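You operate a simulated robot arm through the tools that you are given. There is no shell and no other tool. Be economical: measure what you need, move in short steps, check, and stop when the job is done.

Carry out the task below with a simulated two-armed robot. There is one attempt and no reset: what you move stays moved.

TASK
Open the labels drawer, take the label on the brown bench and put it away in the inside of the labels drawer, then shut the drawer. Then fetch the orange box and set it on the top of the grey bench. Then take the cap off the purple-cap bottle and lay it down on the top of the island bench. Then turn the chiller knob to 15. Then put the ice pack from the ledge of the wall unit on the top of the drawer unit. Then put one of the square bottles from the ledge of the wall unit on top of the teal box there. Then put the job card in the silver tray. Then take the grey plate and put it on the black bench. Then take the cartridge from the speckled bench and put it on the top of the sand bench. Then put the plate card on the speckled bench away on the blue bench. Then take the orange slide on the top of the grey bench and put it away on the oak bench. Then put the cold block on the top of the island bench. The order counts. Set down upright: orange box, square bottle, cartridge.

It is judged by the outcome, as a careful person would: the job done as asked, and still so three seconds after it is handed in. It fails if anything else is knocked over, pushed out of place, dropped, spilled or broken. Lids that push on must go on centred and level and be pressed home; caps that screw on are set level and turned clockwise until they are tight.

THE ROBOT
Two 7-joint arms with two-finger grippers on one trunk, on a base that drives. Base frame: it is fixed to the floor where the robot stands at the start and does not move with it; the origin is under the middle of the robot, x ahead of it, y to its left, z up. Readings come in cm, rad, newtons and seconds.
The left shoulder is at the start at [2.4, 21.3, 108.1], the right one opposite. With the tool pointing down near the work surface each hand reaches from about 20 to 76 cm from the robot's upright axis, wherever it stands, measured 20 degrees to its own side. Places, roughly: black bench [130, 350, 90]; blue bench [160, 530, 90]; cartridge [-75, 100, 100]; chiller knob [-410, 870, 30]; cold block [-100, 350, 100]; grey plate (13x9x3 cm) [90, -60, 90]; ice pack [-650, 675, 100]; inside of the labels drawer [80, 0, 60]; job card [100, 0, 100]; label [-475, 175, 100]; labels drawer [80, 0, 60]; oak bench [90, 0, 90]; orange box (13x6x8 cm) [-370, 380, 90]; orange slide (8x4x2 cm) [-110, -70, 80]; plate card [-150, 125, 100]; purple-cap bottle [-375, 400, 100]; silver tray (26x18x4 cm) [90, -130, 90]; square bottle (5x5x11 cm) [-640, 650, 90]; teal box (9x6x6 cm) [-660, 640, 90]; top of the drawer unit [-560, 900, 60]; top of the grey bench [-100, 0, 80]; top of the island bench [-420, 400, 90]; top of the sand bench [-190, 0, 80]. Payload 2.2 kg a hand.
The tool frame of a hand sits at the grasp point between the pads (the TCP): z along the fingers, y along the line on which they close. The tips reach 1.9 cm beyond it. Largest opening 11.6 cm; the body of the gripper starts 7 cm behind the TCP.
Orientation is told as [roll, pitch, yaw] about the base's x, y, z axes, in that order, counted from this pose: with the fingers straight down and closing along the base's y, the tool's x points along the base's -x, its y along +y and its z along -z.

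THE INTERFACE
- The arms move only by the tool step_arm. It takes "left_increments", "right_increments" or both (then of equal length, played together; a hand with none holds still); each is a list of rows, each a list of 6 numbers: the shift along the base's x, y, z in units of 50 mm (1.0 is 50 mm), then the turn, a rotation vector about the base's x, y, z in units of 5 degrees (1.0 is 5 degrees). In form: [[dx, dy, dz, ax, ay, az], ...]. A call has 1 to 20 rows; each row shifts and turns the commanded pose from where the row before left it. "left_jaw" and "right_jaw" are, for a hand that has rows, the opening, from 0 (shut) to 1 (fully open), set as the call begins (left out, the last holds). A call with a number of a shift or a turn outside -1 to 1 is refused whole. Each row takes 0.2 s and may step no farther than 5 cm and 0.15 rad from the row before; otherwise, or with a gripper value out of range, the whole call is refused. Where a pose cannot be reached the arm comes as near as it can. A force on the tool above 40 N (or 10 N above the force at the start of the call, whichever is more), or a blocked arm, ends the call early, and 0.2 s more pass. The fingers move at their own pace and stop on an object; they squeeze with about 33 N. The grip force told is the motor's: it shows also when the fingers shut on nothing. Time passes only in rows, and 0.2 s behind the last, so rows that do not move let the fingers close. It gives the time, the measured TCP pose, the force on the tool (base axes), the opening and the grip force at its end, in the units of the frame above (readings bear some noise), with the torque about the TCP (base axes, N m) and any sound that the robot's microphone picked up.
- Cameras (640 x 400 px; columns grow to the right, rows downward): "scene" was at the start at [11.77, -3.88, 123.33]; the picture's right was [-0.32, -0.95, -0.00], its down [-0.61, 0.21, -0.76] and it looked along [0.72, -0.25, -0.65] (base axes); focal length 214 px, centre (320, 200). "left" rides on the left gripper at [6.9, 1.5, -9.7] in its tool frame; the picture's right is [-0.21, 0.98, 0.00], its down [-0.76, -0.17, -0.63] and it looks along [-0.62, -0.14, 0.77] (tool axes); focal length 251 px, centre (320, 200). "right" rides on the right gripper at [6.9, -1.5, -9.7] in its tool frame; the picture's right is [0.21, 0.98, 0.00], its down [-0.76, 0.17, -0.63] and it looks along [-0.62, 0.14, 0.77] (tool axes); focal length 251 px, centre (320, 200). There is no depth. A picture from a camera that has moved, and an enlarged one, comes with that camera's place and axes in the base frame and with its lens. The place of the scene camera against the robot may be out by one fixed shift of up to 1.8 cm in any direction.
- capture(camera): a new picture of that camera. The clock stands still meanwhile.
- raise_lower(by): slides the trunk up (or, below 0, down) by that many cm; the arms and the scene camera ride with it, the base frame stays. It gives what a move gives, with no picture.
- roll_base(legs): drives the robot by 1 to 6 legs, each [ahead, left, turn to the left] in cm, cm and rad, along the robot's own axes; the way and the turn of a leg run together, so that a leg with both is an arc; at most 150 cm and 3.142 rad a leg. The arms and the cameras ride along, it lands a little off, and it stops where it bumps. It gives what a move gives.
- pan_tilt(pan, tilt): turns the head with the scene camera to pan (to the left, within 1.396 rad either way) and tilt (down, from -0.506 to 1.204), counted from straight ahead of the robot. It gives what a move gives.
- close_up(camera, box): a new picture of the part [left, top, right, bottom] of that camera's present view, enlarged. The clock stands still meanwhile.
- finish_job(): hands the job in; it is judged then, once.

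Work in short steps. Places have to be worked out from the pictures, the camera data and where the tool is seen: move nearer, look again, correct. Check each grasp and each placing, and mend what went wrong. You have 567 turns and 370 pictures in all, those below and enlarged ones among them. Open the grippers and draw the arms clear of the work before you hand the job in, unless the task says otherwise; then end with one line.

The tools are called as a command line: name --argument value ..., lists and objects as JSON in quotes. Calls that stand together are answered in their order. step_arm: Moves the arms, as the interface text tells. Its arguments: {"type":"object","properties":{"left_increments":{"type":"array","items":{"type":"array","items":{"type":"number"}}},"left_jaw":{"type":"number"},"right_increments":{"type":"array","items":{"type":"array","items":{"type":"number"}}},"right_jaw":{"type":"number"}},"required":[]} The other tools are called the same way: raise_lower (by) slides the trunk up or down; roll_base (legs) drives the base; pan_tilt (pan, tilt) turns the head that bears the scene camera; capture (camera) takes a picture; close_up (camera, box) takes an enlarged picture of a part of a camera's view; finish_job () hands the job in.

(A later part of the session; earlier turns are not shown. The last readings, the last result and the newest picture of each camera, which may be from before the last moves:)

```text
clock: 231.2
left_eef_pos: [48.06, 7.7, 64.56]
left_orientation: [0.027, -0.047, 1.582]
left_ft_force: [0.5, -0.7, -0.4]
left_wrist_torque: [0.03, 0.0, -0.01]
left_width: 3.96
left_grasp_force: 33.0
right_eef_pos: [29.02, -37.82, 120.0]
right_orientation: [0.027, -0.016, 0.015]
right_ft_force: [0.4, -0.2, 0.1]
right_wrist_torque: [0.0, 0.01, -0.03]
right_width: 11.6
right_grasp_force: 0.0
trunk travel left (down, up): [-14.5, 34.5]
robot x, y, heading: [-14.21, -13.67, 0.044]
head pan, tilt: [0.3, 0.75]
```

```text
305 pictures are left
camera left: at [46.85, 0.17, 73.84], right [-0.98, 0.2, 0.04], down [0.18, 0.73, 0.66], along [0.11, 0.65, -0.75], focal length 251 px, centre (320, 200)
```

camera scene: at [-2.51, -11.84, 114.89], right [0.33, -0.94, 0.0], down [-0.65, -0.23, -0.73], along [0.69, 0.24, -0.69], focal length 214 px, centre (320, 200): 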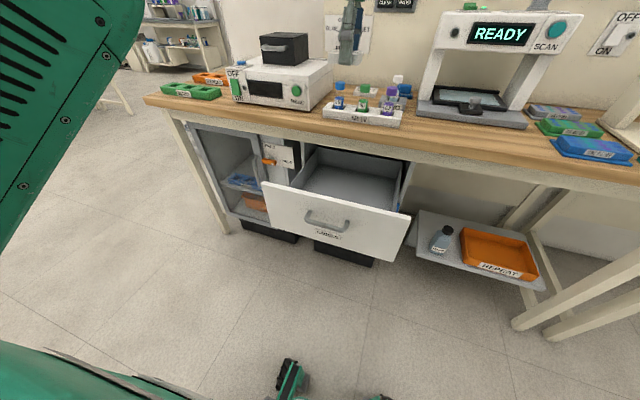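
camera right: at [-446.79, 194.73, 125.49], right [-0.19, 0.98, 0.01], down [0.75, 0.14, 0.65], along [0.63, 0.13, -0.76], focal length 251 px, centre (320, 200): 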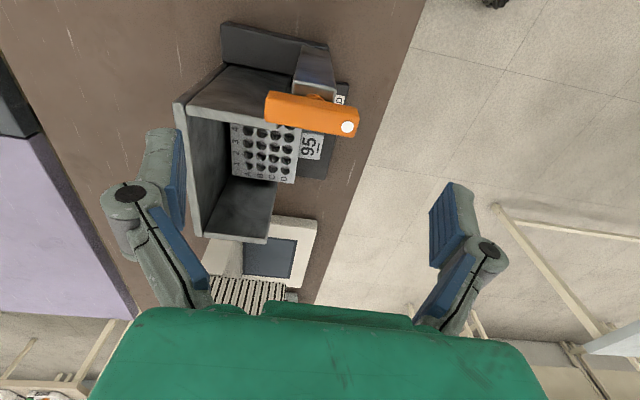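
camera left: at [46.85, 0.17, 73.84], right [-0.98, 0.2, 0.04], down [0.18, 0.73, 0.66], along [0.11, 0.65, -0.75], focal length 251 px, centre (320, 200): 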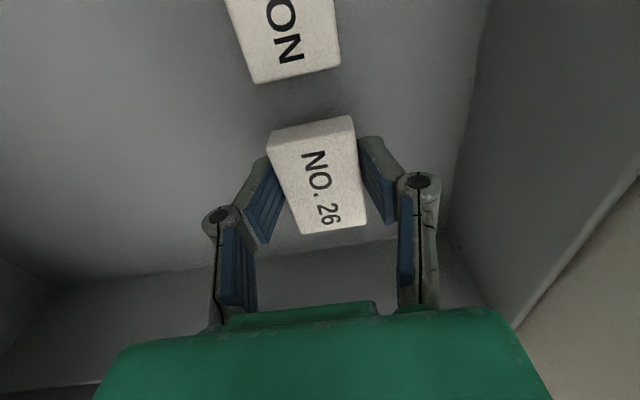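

step_arm --left_increments '[[0, 0, -0.1, 0, 0, 0], [0, 0, -0.1, 0, 0, 0], [0, 0, 0, 0, 0, 0]]'

step_arm --left_increments '[[0, 0, -0.1, 0, 0, 0], [0, 0, 0, 0, 0, 0]]'

step_arm --left_increments '[[0, 0, -0.1, 0, 0, 0], [0, 0, 0, 0, 0, 0]]'

step_arm --left_increments '[[0, 0, -0.1, 0, 0, 0], [0, 0, 0, 0, 0, 0]]'

```text
clock: 232.0
left_eef_pos: [47.97, 7.68, 63.51]
left_orientation: [0.028, -0.047, 1.581]
left_ft_force: [0.3, 0.5, -0.7]
left_wrist_torque: [-0.03, -0.03, 0.01]
left_width: 3.96
left_grasp_force: 32.3
right_eef_pos: [28.94, -37.98, 120.03]
right_orientation: [0.026, -0.018, 0.017]
right_ft_force: [-0.4, -0.4, 0.7]
right_wrist_torque: [0.02, -0.01, -0.02]
right_width: 11.61
right_grasp_force: 0.0
trunk travel left (down, up): [-14.5, 34.5]
robot x, y, heading: [-14.11, -14.07, 0.042]
head pan, tilt: [0.3, 0.75]
```

```text
clock: 232.6
left_eef_pos: [47.96, 7.54, 63.17]
left_orientation: [0.026, -0.047, 1.58]
left_ft_force: [-0.3, 0.9, -0.3]
left_wrist_torque: [0.02, 0.04, -0.05]
left_width: 4.01
left_grasp_force: 33.5
right_eef_pos: [29.1, -37.8, 120.11]
right_orientation: [0.028, -0.018, 0.016]
right_ft_force: [-0.7, 0.0, -1.2]
right_wrist_torque: [-0.02, -0.01, -0.01]
right_width: 11.6
right_grasp_force: 0.1
trunk travel left (down, up): [-14.5, 34.5]
robot x, y, heading: [-14.28, -13.96, 0.042]
head pan, tilt: [0.3, 0.75]
```

```text
clock: 233.2
left_eef_pos: [47.91, 7.66, 62.55]
left_orientation: [0.028, -0.048, 1.58]
left_ft_force: [-0.6, -0.4, -0.2]
left_wrist_torque: [0.02, -0.02, 0.01]
left_width: 3.97
left_grasp_force: 33.6
right_eef_pos: [28.98, -37.92, 120.09]
right_orientation: [0.026, -0.017, 0.015]
right_ft_force: [0.5, 0.3, -0.1]
right_wrist_torque: [0.0, 0.0, -0.01]
right_width: 11.59
right_grasp_force: 0.0
trunk travel left (down, up): [-14.5, 34.5]
robot x, y, heading: [-14.3, -13.98, 0.039]
head pan, tilt: [0.3, 0.75]
```

```text
clock: 233.8
left_eef_pos: [48.0, 7.67, 62.41]
left_orientation: [0.019, -0.048, 1.581]
left_ft_force: [1.7, 1.6, 23.5]
left_wrist_torque: [-0.14, -0.55, 0.0]
left_width: 4.0
left_grasp_force: 33.2
right_eef_pos: [28.95, -38.04, 119.98]
right_orientation: [0.027, -0.019, 0.015]
right_ft_force: [-0.4, 0.4, 0.0]
right_wrist_torque: [0.02, -0.01, 0.01]
right_width: 11.61
right_grasp_force: 0.1
trunk travel left (down, up): [-14.5, 34.5]
robot x, y, heading: [-14.23, -13.96, 0.037]
head pan, tilt: [0.3, 0.75]
```

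Contact (23 N). I ease up slightly, release gently and rise straight up.

step_arm --left_increments '[[0, 0, 0.05, 0, 0, 0], [0, 0, 0, 0, 0, 0], [0, 0, 0, 0, 0, 0]]' --left_jaw 0.55

step_arm --left_increments '[[0, 0, 0.2, 0, 0, 0], [0, 0, 0.3, 0, 0, 0], [0, 0, 0.4, 0, 0, 0], [0, 0, 0.4, 0, 0, 0], [0, 0, 0.4, 0, 0, 0], [0, 0, 0.4, 0, 0, 0], [0, 0, 0.4, 0, 0, 0], [0, 0, 0.4, 0, 0, 0], [0, 0, 0.4, 0, 0, 0], [0, 0, 0.4, 0, 0, 0], [0, 0, 0.4, 0, 0, 0]]'

capture --camera "left"

```text
clock: 234.6
left_eef_pos: [47.9, 7.69, 62.27]
left_orientation: [0.029, -0.046, 1.581]
left_ft_force: [-0.4, -0.4, 1.3]
left_wrist_torque: [0.0, -0.04, -0.02]
left_width: 6.51
left_grasp_force: 0.1
right_eef_pos: [29.09, -37.88, 120.07]
right_orientation: [0.028, -0.017, 0.014]
right_ft_force: [0.8, -0.2, -0.4]
right_wrist_torque: [-0.02, 0.0, 0.02]
right_width: 11.61
right_grasp_force: 0.1
trunk travel left (down, up): [-14.5, 34.5]
robot x, y, heading: [-14.31, -13.64, 0.045]
head pan, tilt: [0.3, 0.75]
```

```text
clock: 237.0
left_eef_pos: [47.75, 7.89, 82.82]
left_orientation: [0.027, -0.048, 1.581]
left_ft_force: [-0.6, -0.6, 0.5]
left_wrist_torque: [0.01, 0.0, -0.03]
left_width: 6.38
left_grasp_force: 0.1
right_eef_pos: [28.95, -37.91, 120.07]
right_orientation: [0.025, -0.017, 0.015]
right_ft_force: [-0.6, -0.2, 0.7]
right_wrist_torque: [-0.01, -0.06, 0.01]
right_width: 11.59
right_grasp_force: 0.1
trunk travel left (down, up): [-14.5, 34.5]
robot x, y, heading: [-13.97, -13.82, 0.039]
head pan, tilt: [0.3, 0.75]
```

```text
304 pictures are left
camera left: at [46.72, 0.36, 92.04], right [-0.98, 0.2, 0.04], down [0.18, 0.73, 0.66], along [0.11, 0.65, -0.75], focal length 251 px, centre (320, 200)
```

left: 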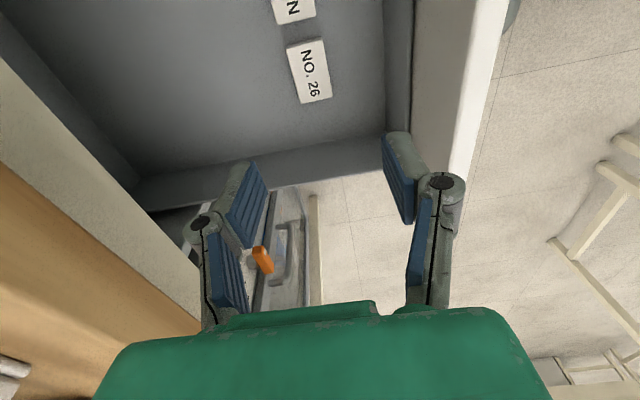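

The label lies flat in the drawer next to the other. Now I back the hand out and prepare a horizontal fist to push the drawer shut.

step_arm --left_increments '[[0, 0, 0.5, 0, 0, 0], [0, 0, 0.5, 0, 0, 0], [0, 0, 0.5, 0, 0, 0], [-0.3, 0, 0.3, 0, 0, 0], [-0.5, 0, 0, 0, 0, 0], [-0.5, 0, 0, 0, 0, 0], [0, 0, 0, 0, 0, 0]]' --left_jaw 0

roll_base --legs '[[-28, 0, -0.04]]'

step_arm --left_increments '[[0, -0.1, -0.3, 0, -1, 0], [0, -0.1, -0.3, 0, -1, 0], [0, -0.1, -0.3, 0, -1, 0], [0, -0.1, -0.3, 0, -1, 0], [0, -0.1, -0.3, 0, -1, 0], [0, -0.1, -0.3, 0, -1, 0], [0, -0.1, -0.3, 0, -1, 0], [0, -0.1, -0.3, 0, -1, 0], [0, -0.1, -0.3, 0, -1, 0], [0, -0.1, -0.3, 0, -1, 0], [0, -0.1, -0.3, 0, -1, 0], [0, -0.1, -0.3, 0, -1, 0], [0, -0.1, -0.3, 0, -1, 0], [0, -0.1, -0.3, 0, -1, 0], [0, -0.1, -0.3, 0, -1, 0], [0, -0.1, -0.3, 0, -1, 0], [0, 0, -0.3, 0, -1, 0], [0, 0, -0.3, 0, -1, 0]]'

capture --camera "left"

capture --camera "scene"

```text
clock: 238.6
left_eef_pos: [41.67, 7.76, 91.99]
left_orientation: [0.024, -0.046, 1.581]
left_ft_force: [-0.4, -0.3, -0.1]
left_wrist_torque: [0.0, 0.02, -0.01]
left_width: 0.02
left_grasp_force: 28.8
right_eef_pos: [29.08, -37.83, 119.97]
right_orientation: [0.024, -0.015, 0.016]
right_ft_force: [0.4, -0.2, 0.4]
right_wrist_torque: [-0.02, -0.02, -0.02]
right_width: 11.59
right_grasp_force: 0.0
trunk travel left (down, up): [-14.5, 34.5]
robot x, y, heading: [-13.96, -13.74, 0.042]
head pan, tilt: [0.3, 0.75]
```

```text
clock: 240.6
left_eef_pos: [14.37, 4.78, 91.98]
left_orientation: [0.028, -0.049, 1.539]
left_ft_force: [-0.1, 0.0, -0.5]
left_wrist_torque: [0.0, 0.0, -0.02]
left_width: 0.0
left_grasp_force: 28.6
right_eef_pos: [0.05, -40.23, 120.15]
right_orientation: [0.026, -0.017, -0.029]
right_ft_force: [-0.5, -0.2, 0.3]
right_wrist_torque: [-0.02, -0.01, 0.01]
right_width: 11.6
right_grasp_force: 0.1
trunk travel left (down, up): [-14.5, 34.5]
robot x, y, heading: [-42.19, -14.51, -0.004]
head pan, tilt: [0.3, 0.75]
```

```text
clock: 244.4
left_eef_pos: [14.31, -3.3, 65.15]
left_orientation: [-1.55, -0.032, 1.617]
left_ft_force: [0.2, 0.3, 0.5]
left_wrist_torque: [-0.02, 0.01, -0.04]
left_width: 0.0
left_grasp_force: 28.1
right_eef_pos: [-0.3, -40.33, 120.19]
right_orientation: [0.026, -0.019, -0.03]
right_ft_force: [0.8, 0.2, -0.4]
right_wrist_torque: [0.01, 0.0, 0.01]
right_width: 11.58
right_grasp_force: 0.1
trunk travel left (down, up): [-14.5, 34.5]
robot x, y, heading: [-42.1, -14.8, -0.004]
head pan, tilt: [0.3, 0.75]
```

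```text
303 pictures are left
camera left: at [5.02, -10.58, 63.49], right [-0.03, 0.24, -0.97], down [-0.66, 0.72, 0.2], along [0.75, 0.65, 0.14], focal length 251 px, centre (320, 200)
```

left: 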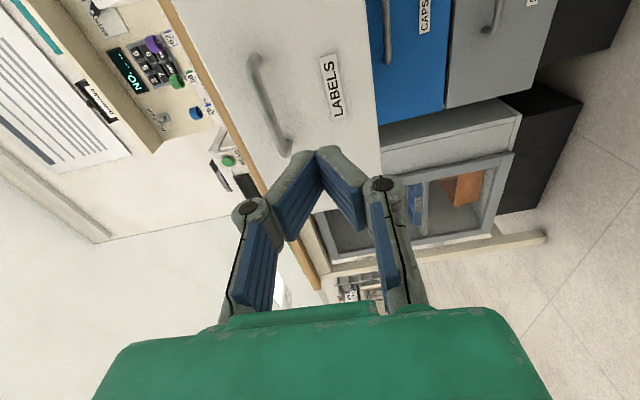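

```text
302 pictures are left
camera scene: at [-30.46, -12.88, 114.91], right [0.29, -0.96, 0.0], down [-0.66, -0.2, -0.73], along [0.7, 0.21, -0.68], focal length 214 px, centre (320, 200)
```

scene: 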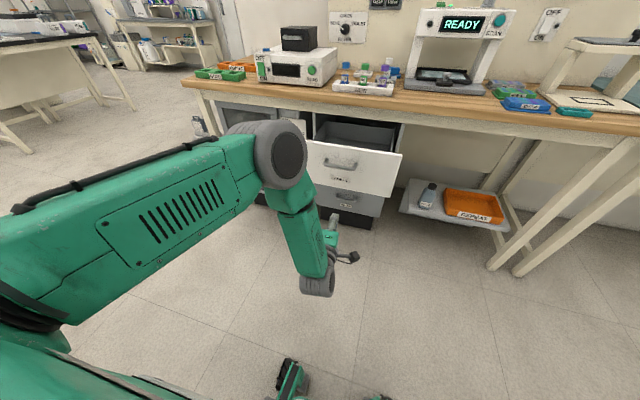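

The fist points at the drawer front below the bar. I drive forward to contact and push.

roll_base --legs '[[20, 0, 0], [20, 0, 0]]'

capture --camera "left"

capture --camera "scene"

```text
clock: 247.2
left_eef_pos: [54.74, -3.83, 65.03]
left_orientation: [-1.544, -0.031, 1.61]
left_ft_force: [0.0, -0.2, 0.7]
left_wrist_torque: [-0.03, -0.04, 0.02]
left_width: 0.0
left_grasp_force: 28.6
right_eef_pos: [39.71, -40.78, 120.17]
right_orientation: [0.027, -0.021, -0.033]
right_ft_force: [-0.4, 0.1, -0.8]
right_wrist_torque: [0.01, 0.01, -0.02]
right_width: 11.59
right_grasp_force: 0.1
trunk travel left (down, up): [-14.5, 34.5]
robot x, y, heading: [-1.66, -14.6, -0.011]
head pan, tilt: [0.3, 0.75]
```

```text
301 pictures are left
camera left: at [45.31, -11.18, 63.47], right [-0.04, 0.24, -0.97], down [-0.66, 0.72, 0.21], along [0.75, 0.64, 0.13], focal length 251 px, centre (320, 200)
```

left: 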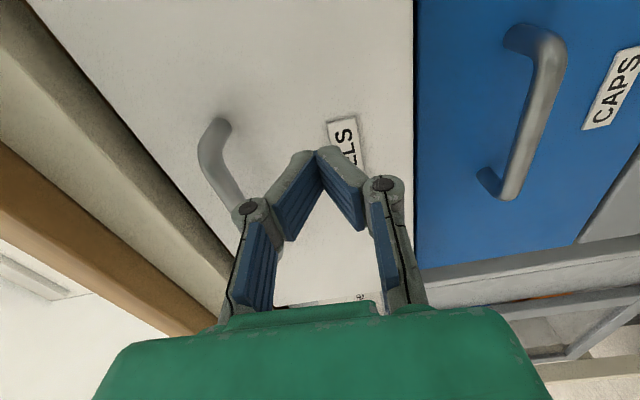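

```text
300 pictures are left
camera scene: at [9.83, -13.24, 114.9], right [0.29, -0.96, 0.0], down [-0.66, -0.2, -0.73], along [0.7, 0.21, -0.69], focal length 214 px, centre (320, 200)
```

scene: 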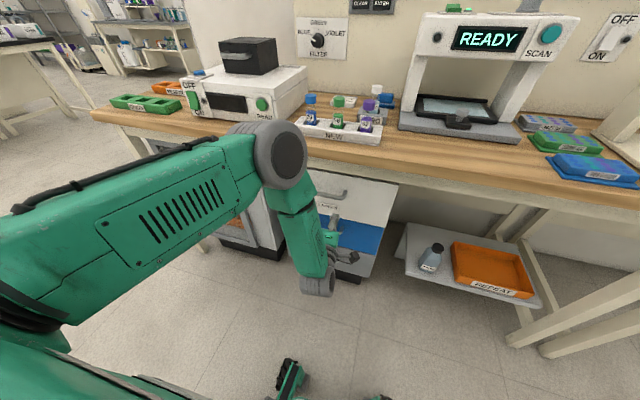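

The drawer follows. I push the last bit with the arm, force-limited.

step_arm --left_increments '[[0.2, 0, 0, 0, 0, 0], [0.2, 0, 0, 0, 0, 0], [0.2, 0, 0, 0, 0, 0], [0.2, 0, 0, 0, 0, 0], [0.2, 0, 0, 0, 0, 0], [0.2, 0, 0, 0, 0, 0], [0.2, 0, 0, 0, 0, 0], [0.2, 0, 0, 0, 0, 0], [0.2, 0, 0, 0, 0, 0]]'

close_up --camera "scene" --box '[260, 140, 460, 300]'

capture --camera "left"

```text
clock: 249.0
left_eef_pos: [61.85, -3.9, 65.02]
left_orientation: [-1.547, -0.03, 1.612]
left_ft_force: [-20.1, 3.3, 11.5]
left_wrist_torque: [-0.11, -0.38, -0.11]
left_width: 0.0
left_grasp_force: 28.4
right_eef_pos: [39.36, -40.6, 120.05]
right_orientation: [0.028, -0.014, -0.031]
right_ft_force: [1.0, 1.0, -0.3]
right_wrist_torque: [-0.01, 0.12, 0.02]
right_width: 11.63
right_grasp_force: 0.1
trunk travel left (down, up): [-14.5, 34.5]
robot x, y, heading: [-1.74, -14.39, -0.006]
head pan, tilt: [0.3, 0.75]
stopped in row 9 (left hand): the force on the tool passed its limit at 42 N (the readings are from after the stop); the commanded pose is now the measured one
```

```text
2.50 times, centred on (360, 220) of scene
camera zoom: at [9.73, -13.12, 114.91], right [0.29, -0.96, 0.0], down [-0.66, -0.2, -0.73], along [0.7, 0.21, -0.69], focal length 536 px, centre (220, 150)
```

zoom: 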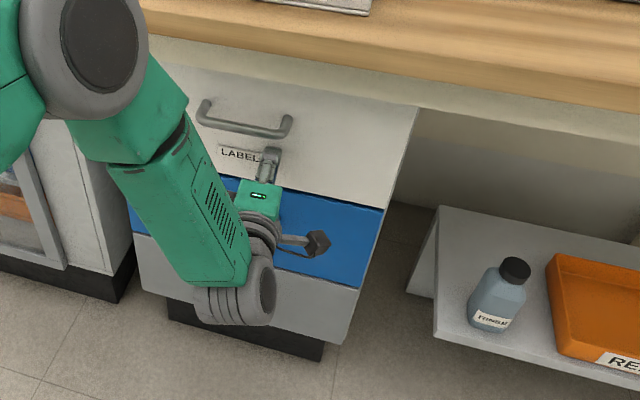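

```text
298 pictures are left
camera left: at [52.44, -11.2, 63.36], right [-0.03, 0.24, -0.97], down [-0.66, 0.72, 0.2], along [0.75, 0.65, 0.14], focal length 251 px, centre (320, 200)
```

left: 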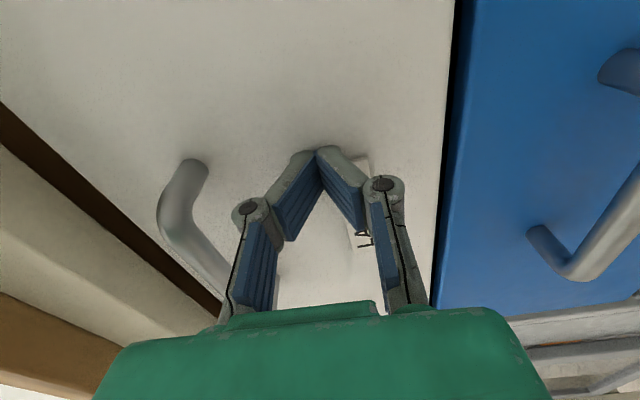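

The drawer is flush and shut. I back away and restore the left hand to pointing down, tucked.

roll_base --legs '[[-35, 0, 0]]'

step_arm --left_increments '[[-0.2, 0.1, 0.4, 0, 1, 0], [-0.2, 0.1, 0.4, 0, 1, 0], [-0.2, 0.1, 0.4, 0, 1, 0], [-0.2, 0.1, 0.4, 0, 1, 0], [-0.2, 0.1, 0.4, 0, 1, 0], [-0.2, 0.1, 0.4, 0, 1, 0], [-0.2, 0.1, 0.4, 0, 1, 0], [-0.2, 0.1, 0.4, 0, 1, 0], [-0.2, 0.1, 0.4, 0, 1, 0], [-0.2, 0.1, 0.4, 0, 1, 0], [-0.2, 0.1, 0.4, 0, 1, 0], [-0.2, 0.1, 0.4, 0, 1, 0], [-0.2, 0.1, 0.4, 0, 1, 0], [-0.2, 0.1, 0.4, 0, 1, 0], [-0.2, 0.1, 0.4, 0, 1, 0], [-0.2, 0.1, 0.4, 0, 1, 0], [-0.2, 0.1, 0.4, 0, 1, 0], [-0.2, 0.1, 0.4, 0, 1, 0]]'

step_arm --left_increments '[[0, 0.05, 0.1, 0, 0, -1], [0, 0.05, 0.1, 0, 0, -1], [0, 0.05, 0.1, 0, 0, -1], [0, 0.05, 0.1, 0, 0, -1], [0, 0.05, 0.1, 0, 0, -1], [0, 0.05, 0.1, 0, 0, -1], [0, 0.05, 0.1, 0, 0, -1], [0, 0.05, 0.1, 0, 0, -1], [0, 0.05, 0.1, 0, 0, -1], [0, 0.05, 0.1, 0, 0, -1], [0, 0.05, 0.1, 0, 0, -1], [0, 0.05, 0.1, 0, 0, -1], [0, 0.05, 0.1, 0, 0, -1], [0, 0.05, 0.1, 0, 0, -1], [0, 0.05, 0.1, 0, 0, -1], [0, 0.05, 0.1, 0, 0, -1], [0, 0.05, 0.1, 0, 0, -1], [0, 0.05, 0, 0, 0, -1]]'

capture --camera "scene"

```text
clock: 251.3
left_eef_pos: [27.18, -3.91, 65.17]
left_orientation: [-1.546, -0.03, 1.606]
left_ft_force: [0.1, -1.3, 0.3]
left_wrist_torque: [0.01, 0.0, -0.03]
left_width: 0.0
left_grasp_force: 27.9
right_eef_pos: [4.28, -40.73, 119.96]
right_orientation: [0.029, -0.012, -0.039]
right_ft_force: [-0.7, -0.4, 0.3]
right_wrist_torque: [0.01, -0.01, 0.0]
right_width: 11.57
right_grasp_force: 0.1
trunk travel left (down, up): [-14.5, 34.5]
robot x, y, heading: [-36.79, -14.05, -0.017]
head pan, tilt: [0.3, 0.75]
```

```text
clock: 255.1
left_eef_pos: [8.82, 5.11, 101.1]
left_orientation: [0.025, -0.034, 1.54]
left_ft_force: [0.1, 0.0, 0.1]
left_wrist_torque: [0.01, 0.0, -0.02]
left_width: 0.0
left_grasp_force: 28.5
right_eef_pos: [4.42, -40.57, 119.92]
right_orientation: [0.029, -0.007, -0.039]
right_ft_force: [0.3, -0.3, 1.3]
right_wrist_torque: [0.02, -0.03, 0.01]
right_width: 11.6
right_grasp_force: 0.1
trunk travel left (down, up): [-14.5, 34.5]
robot x, y, heading: [-36.4, -13.99, -0.016]
head pan, tilt: [0.3, 0.75]
```

```text
clock: 258.9
left_eef_pos: [9.12, 9.78, 109.64]
left_orientation: [0.019, -0.035, -0.033]
left_ft_force: [-0.1, 0.4, -0.5]
left_wrist_torque: [-0.02, -0.01, 0.0]
left_width: 0.01
left_grasp_force: 28.8
right_eef_pos: [4.25, -40.62, 119.8]
right_orientation: [0.03, -0.009, -0.039]
right_ft_force: [0.2, 0.1, -0.4]
right_wrist_torque: [0.0, -0.02, -0.02]
right_width: 11.6
right_grasp_force: 0.0
trunk travel left (down, up): [-14.5, 34.5]
robot x, y, heading: [-36.74, -14.23, -0.015]
head pan, tilt: [0.3, 0.75]
```

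```text
297 pictures are left
camera scene: at [-24.95, -12.69, 114.91], right [0.28, -0.96, 0.0], down [-0.66, -0.19, -0.73], along [0.7, 0.21, -0.68], focal length 214 px, centre (320, 200)
```

scene: 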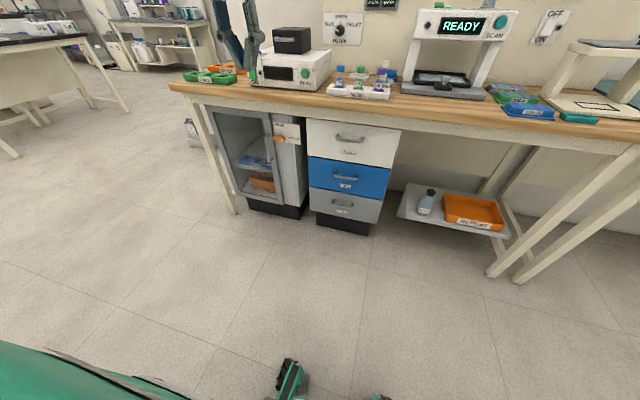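

Drawer shut. Task 2: the orange box. I strafe back up the aisle, turn to +y, then strafe along the corridor toward the island.

roll_base --legs '[[16, 0, 0.015], [0, 125, 0], [0, 125, 0], [0, 0, 1.571]]'

roll_base --legs '[[0, 110, 0]]'

pan_tilt --pan 0.7 --tilt 0.5

capture --camera "scene"

```text
clock: 276.3
left_eef_pos: [-52.99, 282.02, 109.72]
left_orientation: [0.02, -0.034, 1.659]
left_ft_force: [-0.2, 0.4, 0.6]
left_wrist_torque: [-0.01, 0.01, 0.0]
left_width: 0.0
left_grasp_force: 28.9
right_eef_pos: [-2.46, 283.36, 119.79]
right_orientation: [0.033, -0.008, 1.651]
right_ft_force: [1.3, 0.2, 0.7]
right_wrist_torque: [-0.01, 0.04, 0.03]
right_width: 11.56
right_grasp_force: 0.1
trunk travel left (down, up): [-14.5, 34.5]
robot x, y, heading: [-23.83, 239.49, 1.68]
head pan, tilt: [0.3, 0.75]
```

```text
clock: 281.9
left_eef_pos: [-160.35, 270.23, 109.71]
left_orientation: [0.024, -0.036, 1.66]
left_ft_force: [-0.4, -0.2, 0.4]
left_wrist_torque: [-0.01, -0.01, 0.03]
left_width: 0.0
left_grasp_force: 28.5
right_eef_pos: [-109.77, 271.76, 119.44]
right_orientation: [0.036, -0.004, 1.65]
right_ft_force: [0.3, -0.9, 0.4]
right_wrist_torque: [-0.02, 0.03, 0.01]
right_width: 11.6
right_grasp_force: 0.1
trunk travel left (down, up): [-14.5, 34.5]
robot x, y, heading: [-130.97, 227.85, 1.682]
head pan, tilt: [0.3, 0.75]
```

```text
clock: 282.8
left_eef_pos: [-160.61, 269.96, 109.9]
left_orientation: [0.021, -0.039, 1.66]
left_ft_force: [-0.2, -0.2, -0.7]
left_wrist_torque: [0.04, 0.02, 0.01]
left_width: 0.0
left_grasp_force: 28.7
right_eef_pos: [-109.74, 271.65, 119.34]
right_orientation: [0.035, 0.001, 1.649]
right_ft_force: [0.4, 0.5, -1.1]
right_wrist_torque: [-0.01, -0.01, 0.03]
right_width: 11.6
right_grasp_force: 0.0
trunk travel left (down, up): [-14.5, 34.5]
robot x, y, heading: [-131.29, 227.52, 1.679]
head pan, tilt: [0.7, 0.499]
```

```text
296 pictures are left
camera scene: at [-138.98, 237.6, 117.11], right [0.69, 0.72, 0.0], down [0.35, -0.33, -0.88], along [-0.63, 0.61, -0.48], focal length 214 px, centre (320, 200)
```

scene: 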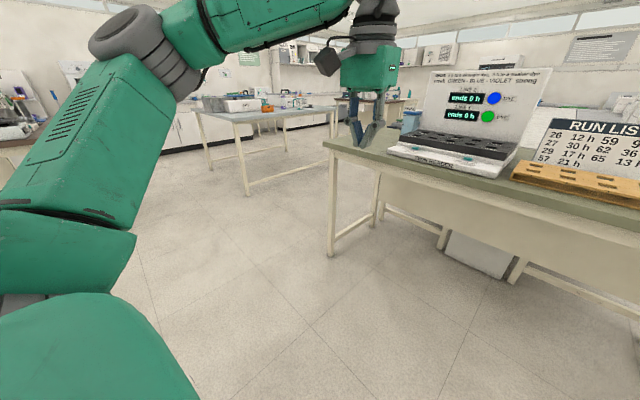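

I correct the heading and continue left.

roll_base --legs '[[20, 0, -0.11], [0, 110, 0], [0, 100, 0]]'

pan_tilt --pan 0.2 --tilt 0.5

capture --camera "scene"

```text
clock: 294.3
left_eef_pos: [-366.82, 288.07, 109.99]
left_orientation: [0.025, -0.041, 1.577]
left_ft_force: [-0.3, -0.7, 0.5]
left_wrist_torque: [0.0, 0.03, 0.0]
left_width: 0.0
left_grasp_force: 28.2
right_eef_pos: [-316.19, 285.54, 119.33]
right_orientation: [0.038, 0.002, 1.569]
right_ft_force: [-0.2, -0.3, 0.1]
right_wrist_torque: [-0.02, 0.03, 0.05]
right_width: 11.59
right_grasp_force: 0.0
trunk travel left (down, up): [-14.5, 34.5]
robot x, y, heading: [-341.31, 243.88, 1.6]
head pan, tilt: [0.7, 0.499]
```

```text
clock: 295.3
left_eef_pos: [-366.62, 287.78, 110.18]
left_orientation: [0.026, -0.042, 1.58]
left_ft_force: [-1.0, 0.0, 0.3]
left_wrist_torque: [-0.01, -0.03, 0.0]
left_width: 0.0
left_grasp_force: 28.9
right_eef_pos: [-316.01, 285.53, 119.15]
right_orientation: [0.036, 0.01, 1.568]
right_ft_force: [0.1, -0.4, 0.7]
right_wrist_torque: [-0.04, 0.06, 0.01]
right_width: 11.58
right_grasp_force: 0.0
trunk travel left (down, up): [-14.5, 34.5]
robot x, y, heading: [-341.31, 243.93, 1.593]
head pan, tilt: [0.201, 0.499]
```

```text
295 pictures are left
camera scene: at [-344.05, 256.07, 117.11], right [0.97, 0.23, 0.0], down [0.11, -0.47, -0.88], along [-0.2, 0.85, -0.48], focal length 214 px, centre (320, 200)
```

scene: 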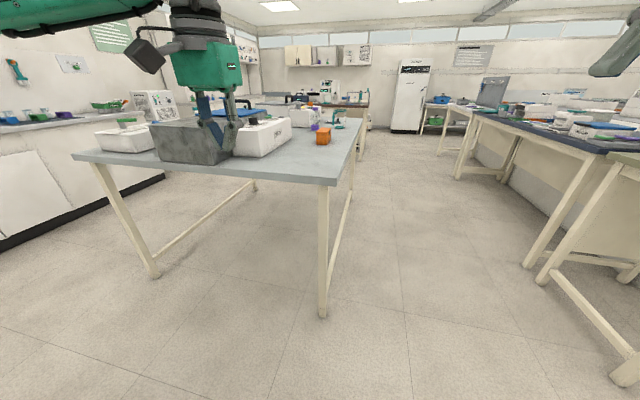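

close_up --camera "scene" --box '[240, 90, 380, 190]'

```text
4.00 times, centred on (310, 140) of scene
camera zoom: at [-344.05, 256.07, 117.11], right [0.97, 0.23, 0.0], down [0.11, -0.47, -0.88], along [-0.2, 0.85, -0.48], focal length 858 px, centre (360, 440)
```

zoom: 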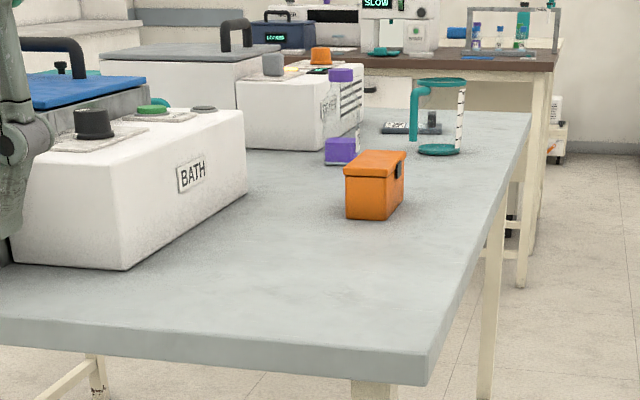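

The orange box is near [-369, 374], on the island's right end (edge x≈-350). I go round to that end and face -x.

roll_base --legs '[[0, -42, -0.03], [105, 0, 0], [0, 0, 0.785], [0, 0, 0.785]]'

pan_tilt --pan -0.2 --tilt 0.6

capture --camera "scene"

```text
clock: 306.8
left_eef_pos: [-344.26, 322.09, 110.19]
left_orientation: [0.027, -0.042, 3.121]
left_ft_force: [1.0, 0.0, 0.8]
left_wrist_torque: [-0.01, 0.01, 0.0]
left_width: 0.01
left_grasp_force: 28.7
right_eef_pos: [-340.51, 372.56, 119.15]
right_orientation: [0.039, 0.009, 3.11]
right_ft_force: [0.0, -0.7, -0.1]
right_wrist_torque: [-0.03, -0.04, 0.03]
right_width: 11.61
right_grasp_force: 0.0
trunk travel left (down, up): [-14.5, 34.5]
robot x, y, heading: [-299.91, 346.16, 3.14]
head pan, tilt: [0.201, 0.499]
```

```text
clock: 307.7
left_eef_pos: [-343.98, 321.95, 110.32]
left_orientation: [0.024, -0.045, 3.122]
left_ft_force: [0.5, -0.6, 1.0]
left_wrist_torque: [0.02, 0.02, 0.0]
left_width: 0.01
left_grasp_force: 28.3
right_eef_pos: [-340.35, 372.51, 118.92]
right_orientation: [0.037, 0.014, 3.109]
right_ft_force: [-0.2, 0.3, -0.7]
right_wrist_torque: [0.02, 0.02, 0.01]
right_width: 11.63
right_grasp_force: 0.1
trunk travel left (down, up): [-14.5, 34.5]
robot x, y, heading: [-299.6, 345.74, 3.14]
head pan, tilt: [-0.201, 0.6]
```

```text
293 pictures are left
camera scene: at [-313.09, 346.97, 116.2], right [0.2, 0.98, 0.0], down [0.56, -0.11, -0.82], along [-0.81, 0.17, -0.57], focal length 214 px, centre (320, 200)
```

scene: 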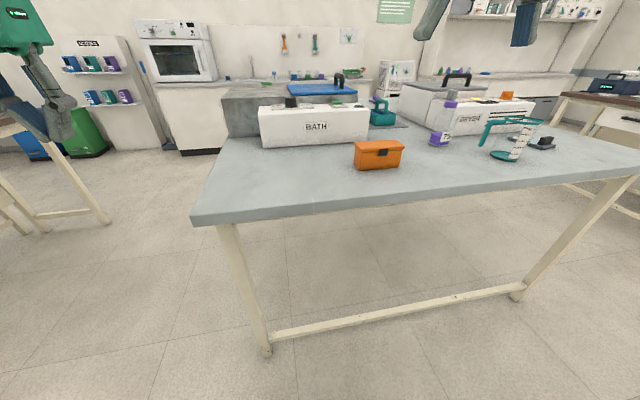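

Box centre ≈[-369, 376]. I move 12 cm closer, then bring the right hand over it turned 90° (closing across the 6 cm side).

roll_base --legs '[[12, -6, 0]]'

step_arm --right_increments '[[0, 0, 0, 0, 0, -1], [0, 0, 0, 0, 0, -1], [0, 0, 0, 0, 0, -1], [0, 0, 0, 0, 0, -1], [0, 0, 0, 0, 0, -1], [0, 0, 0, 0, 0, -1], [0, 0, 0, 0, 0, -1], [0, 0, 0, 0, 0, -1], [0, 0, 0, 0, 0, -1], [0, 0, 0, 0, 0, -1], [0, 0, 0, 0, 0, -1], [0, 0, 0, 0, 0, -1], [0, 0, 0, 0, 0, -1], [0, 0, 0, 0, 0, -1], [0, 0, 0, 0, 0, -1], [0, 0, 0, 0, 0, -1], [0, 0, 0, 0, 0, -1], [0, 0, 0, 0, 0, 0]]'

capture --camera "right"

```text
clock: 309.0
left_eef_pos: [-356.46, 326.83, 109.93]
left_orientation: [0.017, -0.043, 3.118]
left_ft_force: [-0.2, -0.9, 0.2]
left_wrist_torque: [0.03, -0.04, 0.0]
left_width: 0.0
left_grasp_force: 28.7
right_eef_pos: [-352.65, 376.99, 119.11]
right_orientation: [0.021, 0.01, 3.109]
right_ft_force: [0.3, -0.5, 0.3]
right_wrist_torque: [0.09, -0.04, 0.01]
right_width: 11.63
right_grasp_force: 0.1
trunk travel left (down, up): [-14.5, 34.5]
robot x, y, heading: [-311.78, 351.98, 3.136]
head pan, tilt: [-0.201, 0.6]
```

```text
clock: 312.8
left_eef_pos: [-356.35, 328.44, 110.47]
left_orientation: [0.031, -0.045, 3.116]
left_ft_force: [-1.1, 0.1, -0.4]
left_wrist_torque: [0.01, 0.01, 0.02]
left_width: 0.02
left_grasp_force: 28.3
right_eef_pos: [-354.27, 379.64, 119.29]
right_orientation: [0.033, 0.013, 1.623]
right_ft_force: [0.6, -0.2, -0.7]
right_wrist_torque: [-0.02, -0.03, 0.02]
right_width: 11.58
right_grasp_force: 0.1
right hand out of reach, approached as far as the arm can: row 1, 6, 11
trunk travel left (down, up): [-14.5, 34.5]
robot x, y, heading: [-311.99, 351.94, 3.131]
head pan, tilt: [-0.201, 0.6]
```

```text
292 pictures are left
camera right: at [-352.04, 373.1, 129.07], right [-0.96, -0.27, 0.04], down [-0.19, 0.76, 0.63], along [-0.19, 0.6, -0.78], focal length 251 px, centre (320, 200)
```

right: 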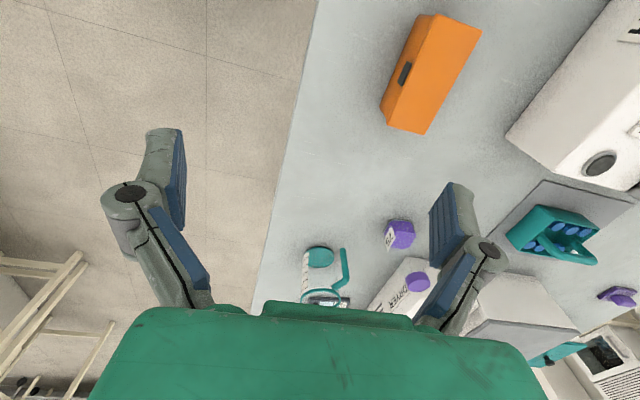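

Box top centre [-368.4, 376], axis along y. I move the right hand over it.

step_arm --right_increments '[[-0.28, -0.07, -0.1, 0, 0, -0.1], [-0.28, -0.07, -0.1, 0, 0, -0.1], [-0.28, -0.07, -0.1, 0, 0, -0.1], [-0.28, -0.07, -0.1, 0, 0, -0.1], [-0.28, -0.07, -0.1, 0, 0, -0.1], [-0.28, -0.07, -0.1, 0, 0, -0.1], [-0.28, -0.07, -0.1, 0, 0, 0], [-0.28, -0.07, -0.1, 0, 0, 0], [-0.28, -0.07, -0.1, 0, 0, 0], [-0.28, -0.07, -0.1, 0, 0, 0], [0, 0, 0, 0, 0, 0], [0, 0, 0, 0, 0, 0]]'

capture --camera "right"

```text
clock: 315.4
left_eef_pos: [-356.3, 328.09, 110.36]
left_orientation: [0.028, -0.045, 3.119]
left_ft_force: [-0.1, -0.3, 0.0]
left_wrist_torque: [-0.03, -0.01, 0.04]
left_width: 0.01
left_grasp_force: 28.3
right_eef_pos: [-367.99, 375.62, 114.38]
right_orientation: [0.034, 0.008, 1.574]
right_ft_force: [0.0, 0.6, -0.6]
right_wrist_torque: [0.03, 0.0, 0.0]
right_width: 11.6
right_grasp_force: 0.0
trunk travel left (down, up): [-14.5, 34.5]
robot x, y, heading: [-311.72, 351.75, 3.136]
head pan, tilt: [-0.201, 0.6]
```

```text
291 pictures are left
camera right: at [-366.23, 368.79, 124.08], right [-0.98, -0.22, 0.03], down [-0.15, 0.76, 0.63], along [-0.16, 0.61, -0.77], focal length 251 px, centre (320, 200)
```

right: 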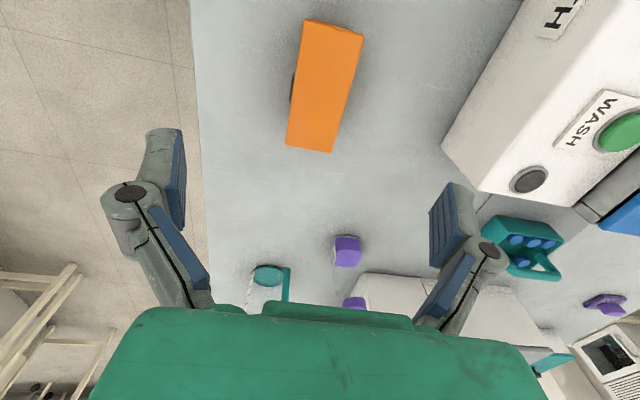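

step_arm --right_increments '[[-0.1, 0.05, -0.4, 0, 0, 0], [-0.08, 0.05, -0.4, 0, 0, 0], [0, 0, -0.4, 0, 0, 0], [0, 0, -0.4, 0, 0, 0], [0, 0, -0.4, 0, 0, 0], [0, 0, -0.4, 0, 0, 0], [0, 0, -0.4, 0, 0, 0], [0, 0, -0.4, 0, 0, 0], [0, 0, -0.4, 0, 0, 0], [0, 0, -0.3, 0, 0, 0], [0, 0, 0, 0, 0, 0]]'

capture --camera "right"

```text
clock: 317.8
left_eef_pos: [-356.24, 328.05, 110.32]
left_orientation: [0.027, -0.047, 3.118]
left_ft_force: [-0.1, 0.1, 0.2]
left_wrist_torque: [-0.01, 0.02, -0.01]
left_width: 0.0
left_grasp_force: 28.1
right_eef_pos: [-368.88, 376.28, 94.64]
right_orientation: [0.034, 0.006, 1.575]
right_ft_force: [0.3, -0.6, 0.3]
right_wrist_torque: [0.0, 0.04, 0.01]
right_width: 11.6
right_grasp_force: 0.0
trunk travel left (down, up): [-14.5, 34.5]
robot x, y, heading: [-312.14, 351.66, 3.137]
head pan, tilt: [-0.201, 0.6]
```

```text
290 pictures are left
camera right: at [-366.98, 369.51, 104.4], right [-0.98, -0.22, 0.04], down [-0.15, 0.76, 0.63], along [-0.16, 0.61, -0.77], focal length 251 px, centre (320, 200)
```

right: 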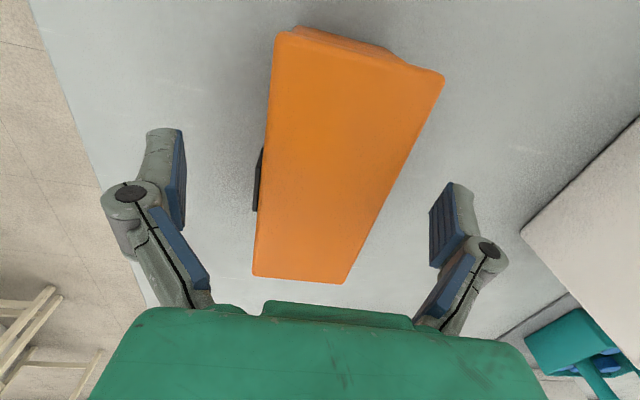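

step_arm --right_increments '[[0, 0, -0.3, 0, 0, 0], [0, 0, -0.3, 0, 0, 0], [0, 0, 0, 0, 0, 0]]'

step_arm --right_increments '[[0, 0, 0, 0, 0, 0], [0, 0, 0, 0, 0, 0], [0, 0, 0, 0, 0, 0], [0, 0, 0, 0, 0, 0]]' --right_jaw 0

step_arm --right_increments '[[0, 0, 0.2, 0, 0, 0], [0, 0, 0.2, 0, 0, 0], [0, 0, 0.2, 0, 0, 0], [0, 0, 0.2, 0, 0, 0], [0, 0, 0, 0, 0, 0]]'

capture --camera "right"

close_up --camera "scene" --box '[320, 50, 560, 200]'

```text
clock: 318.6
left_eef_pos: [-356.25, 328.12, 110.42]
left_orientation: [0.028, -0.046, 3.119]
left_ft_force: [-0.9, -0.7, 0.0]
left_wrist_torque: [-0.01, 0.0, -0.04]
left_width: 0.0
left_grasp_force: 28.3
right_eef_pos: [-368.96, 376.35, 91.87]
right_orientation: [0.035, 0.007, 1.575]
right_ft_force: [-0.2, 0.3, -0.6]
right_wrist_torque: [0.02, 0.01, 0.0]
right_width: 11.61
right_grasp_force: 0.2
trunk travel left (down, up): [-14.5, 34.5]
robot x, y, heading: [-311.92, 351.38, 3.131]
head pan, tilt: [-0.201, 0.6]
```

```text
clock: 319.6
left_eef_pos: [-356.32, 328.14, 110.33]
left_orientation: [0.028, -0.045, 3.117]
left_ft_force: [0.4, -0.4, -0.8]
left_wrist_torque: [0.01, -0.05, 0.02]
left_width: 0.0
left_grasp_force: 29.0
right_eef_pos: [-368.94, 376.35, 91.8]
right_orientation: [0.035, 0.008, 1.574]
right_ft_force: [0.2, -0.8, 1.0]
right_wrist_torque: [-0.06, -0.01, 0.0]
right_width: 5.69
right_grasp_force: 33.2
trunk travel left (down, up): [-14.5, 34.5]
robot x, y, heading: [-312.44, 351.8, 3.135]
head pan, tilt: [-0.201, 0.6]
```

```text
clock: 320.8
left_eef_pos: [-356.23, 328.07, 110.36]
left_orientation: [0.028, -0.046, 3.118]
left_ft_force: [-0.4, -0.3, 0.2]
left_wrist_torque: [-0.01, 0.01, 0.03]
left_width: 0.0
left_grasp_force: 28.5
right_eef_pos: [-368.96, 376.23, 95.93]
right_orientation: [0.035, 0.005, 1.574]
right_ft_force: [-0.7, -0.1, -1.6]
right_wrist_torque: [-0.06, 0.03, 0.0]
right_width: 5.72
right_grasp_force: 32.9
trunk travel left (down, up): [-14.5, 34.5]
robot x, y, heading: [-311.97, 351.57, 3.134]
head pan, tilt: [-0.201, 0.6]
```

```text
289 pictures are left
camera right: at [-366.96, 369.41, 105.51], right [-0.98, -0.22, 0.04], down [-0.15, 0.76, 0.63], along [-0.16, 0.61, -0.77], focal length 251 px, centre (320, 200)
```

right: 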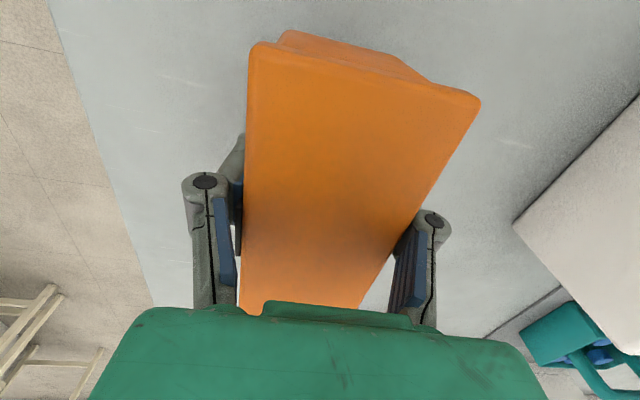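

```text
2.67 times, centred on (440, 125) of scene
camera zoom: at [-325.51, 352.7, 116.19], right [0.2, 0.98, 0.0], down [0.56, -0.11, -0.82], along [-0.81, 0.17, -0.57], focal length 572 px, centre (0, 400)
```

zoom: 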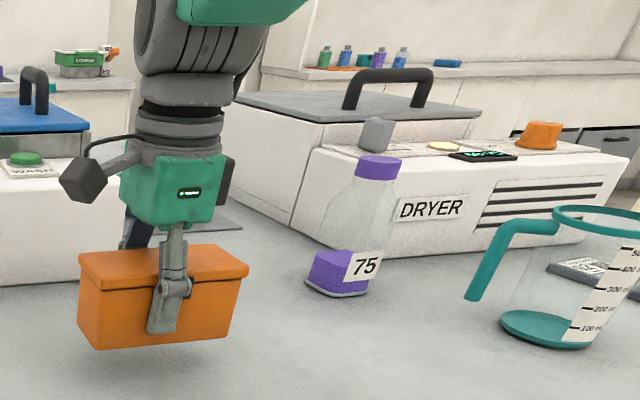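

Box gripped and lifted level. I raise and draw it in, then drive to the grey bench.

step_arm --right_increments '[[0, 0, 0.3, 0, 0, 0], [0, 0, 0.3, 0, 0, 0], [0, 0, 0.3, 0, 0, 0], [0, 0, 0.3, 0, 0, 0], [0, 0, 0.3, 0, 0, 0], [0, 0, 0.3, 0, 0, 0], [0.1, 0, 0.3, 0, 0, 0], [0.2, 0, 0.3, 0, 0, 0], [0.3, 0, 0.3, 0, 0, 0], [0.3, 0, 0.3, 0, 0, 0], [0.3, 0, 0.3, 0, 0, 0], [0.3, 0, 0.3, 0, 0, 0], [0.3, 0, 0.2, 0, 0, 0], [0.3, 0, 0, 0, 0, 0], [0.2, 0, 0, 0, 0, 0], [0, 0, 0, 0, 0, 0]]'

roll_base --legs '[[-15, 0, 0], [0, 115, 0]]'

capture --camera "scene"

```text
clock: 324.2
left_eef_pos: [-356.32, 328.1, 110.22]
left_orientation: [0.028, -0.047, 3.119]
left_ft_force: [1.7, -0.1, 0.4]
left_wrist_torque: [0.01, 0.03, 0.01]
left_width: 0.0
left_grasp_force: 28.2
right_eef_pos: [-357.41, 376.0, 115.02]
right_orientation: [0.033, 0.007, 1.573]
right_ft_force: [0.1, 0.5, -1.6]
right_wrist_torque: [-0.04, 0.0, -0.03]
right_width: 5.69
right_grasp_force: 32.9
trunk travel left (down, up): [-14.5, 34.5]
robot x, y, heading: [-311.95, 351.68, 3.132]
head pan, tilt: [-0.201, 0.6]
```

```text
clock: 331.0
left_eef_pos: [-341.11, 212.75, 110.4]
left_orientation: [0.029, -0.045, 3.127]
left_ft_force: [-0.7, 0.0, 0.6]
left_wrist_torque: [0.0, 0.04, -0.01]
left_width: 0.0
left_grasp_force: 28.7
right_eef_pos: [-342.75, 260.54, 115.03]
right_orientation: [0.035, 0.009, 1.583]
right_ft_force: [-1.4, 0.1, -0.9]
right_wrist_torque: [-0.01, 0.0, 0.02]
right_width: 5.7
right_grasp_force: 33.2
trunk travel left (down, up): [-14.5, 34.5]
robot x, y, heading: [-297.22, 236.98, -3.137]
head pan, tilt: [-0.201, 0.6]
```

```text
287 pictures are left
camera scene: at [-310.56, 237.38, 116.2], right [0.2, 0.98, 0.0], down [0.56, -0.11, -0.82], along [-0.81, 0.16, -0.57], focal length 214 px, centre (320, 200)
```

scene: 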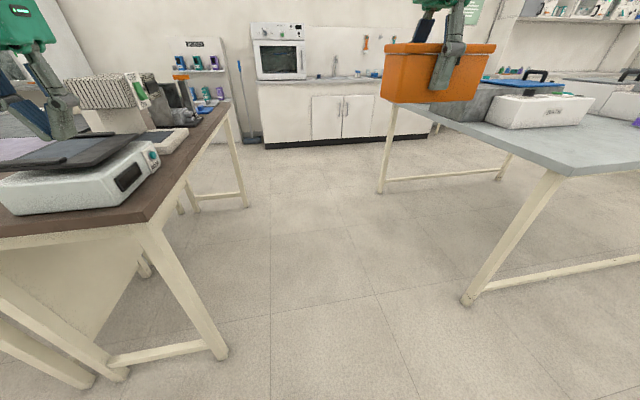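

I reverse along the corridor to the aisle, then strafe along to the grey bench, keeping well off the speckled bench.

roll_base --legs '[[-150, 0, -0.005], [-147, 0, 0]]'

roll_base --legs '[[0, 100, 0], [0, 75, 0]]'

pan_tilt --pan 0.6 --tilt 0.55

capture --camera "scene"

```text
clock: 345.2
left_eef_pos: [-45.18, 218.51, 110.48]
left_orientation: [0.031, -0.048, -3.093]
left_ft_force: [-0.1, 0.2, -0.2]
left_wrist_torque: [-0.02, -0.01, 0.0]
left_width: 0.0
left_grasp_force: 28.9
right_eef_pos: [-49.64, 266.34, 114.97]
right_orientation: [0.037, 0.011, 1.644]
right_ft_force: [0.1, -0.7, -0.6]
right_wrist_torque: [-0.04, 0.02, 0.02]
right_width: 5.7
right_grasp_force: 32.6
trunk travel left (down, up): [-14.5, 34.5]
robot x, y, heading: [-2.91, 245.36, -3.072]
head pan, tilt: [-0.201, 0.6]
```

```text
clock: 354.2
left_eef_pos: [-31.21, 39.92, 110.55]
left_orientation: [0.026, -0.051, -3.077]
left_ft_force: [0.7, 0.2, -0.5]
left_wrist_torque: [0.04, -0.02, 0.0]
left_width: 0.0
left_grasp_force: 27.9
right_eef_pos: [-36.24, 87.56, 115.42]
right_orientation: [0.039, 0.002, 1.659]
right_ft_force: [-0.6, -1.0, -0.9]
right_wrist_torque: [0.06, 0.02, -0.01]
right_width: 5.69
right_grasp_force: 32.6
trunk travel left (down, up): [-14.5, 34.5]
robot x, y, heading: [10.54, 68.19, -3.064]
head pan, tilt: [-0.201, 0.6]
```

```text
clock: 355.3
left_eef_pos: [-31.1, 41.01, 110.78]
left_orientation: [0.032, -0.054, -3.081]
left_ft_force: [0.8, -0.6, -0.6]
left_wrist_torque: [-0.03, -0.01, 0.02]
left_width: 0.0
left_grasp_force: 28.7
right_eef_pos: [-36.23, 88.6, 115.2]
right_orientation: [0.041, 0.011, 1.659]
right_ft_force: [0.5, 0.6, -1.6]
right_wrist_torque: [-0.05, 0.01, 0.01]
right_width: 5.7
right_grasp_force: 33.0
trunk travel left (down, up): [-14.5, 34.5]
robot x, y, heading: [10.22, 67.83, -3.06]
head pan, tilt: [0.6, 0.55]
```

```text
286 pictures are left
camera scene: at [-1.37, 60.95, 116.65], right [-0.63, 0.78, 0.0], down [0.41, 0.33, -0.85], along [-0.66, -0.54, -0.53], focal length 214 px, centre (320, 200)
```

scene: 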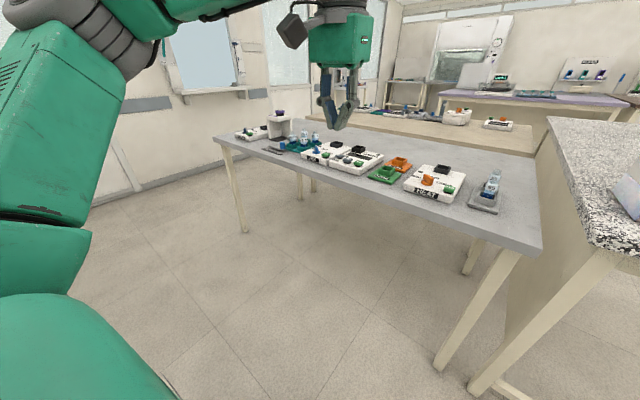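

close_up --camera "scene" --box '[200, 90, 560, 270]'

```text
1.78 times, centred on (380, 180) of scene
camera zoom: at [-1.37, 60.95, 116.65], right [-0.63, 0.78, 0.0], down [0.41, 0.33, -0.85], along [-0.66, -0.54, -0.53], focal length 381 px, centre (213, 236)
```

zoom: 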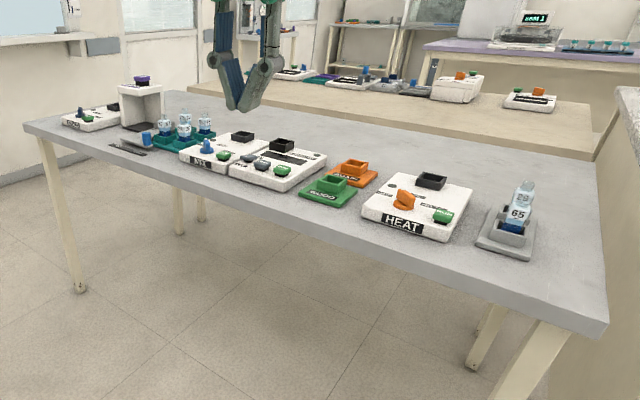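

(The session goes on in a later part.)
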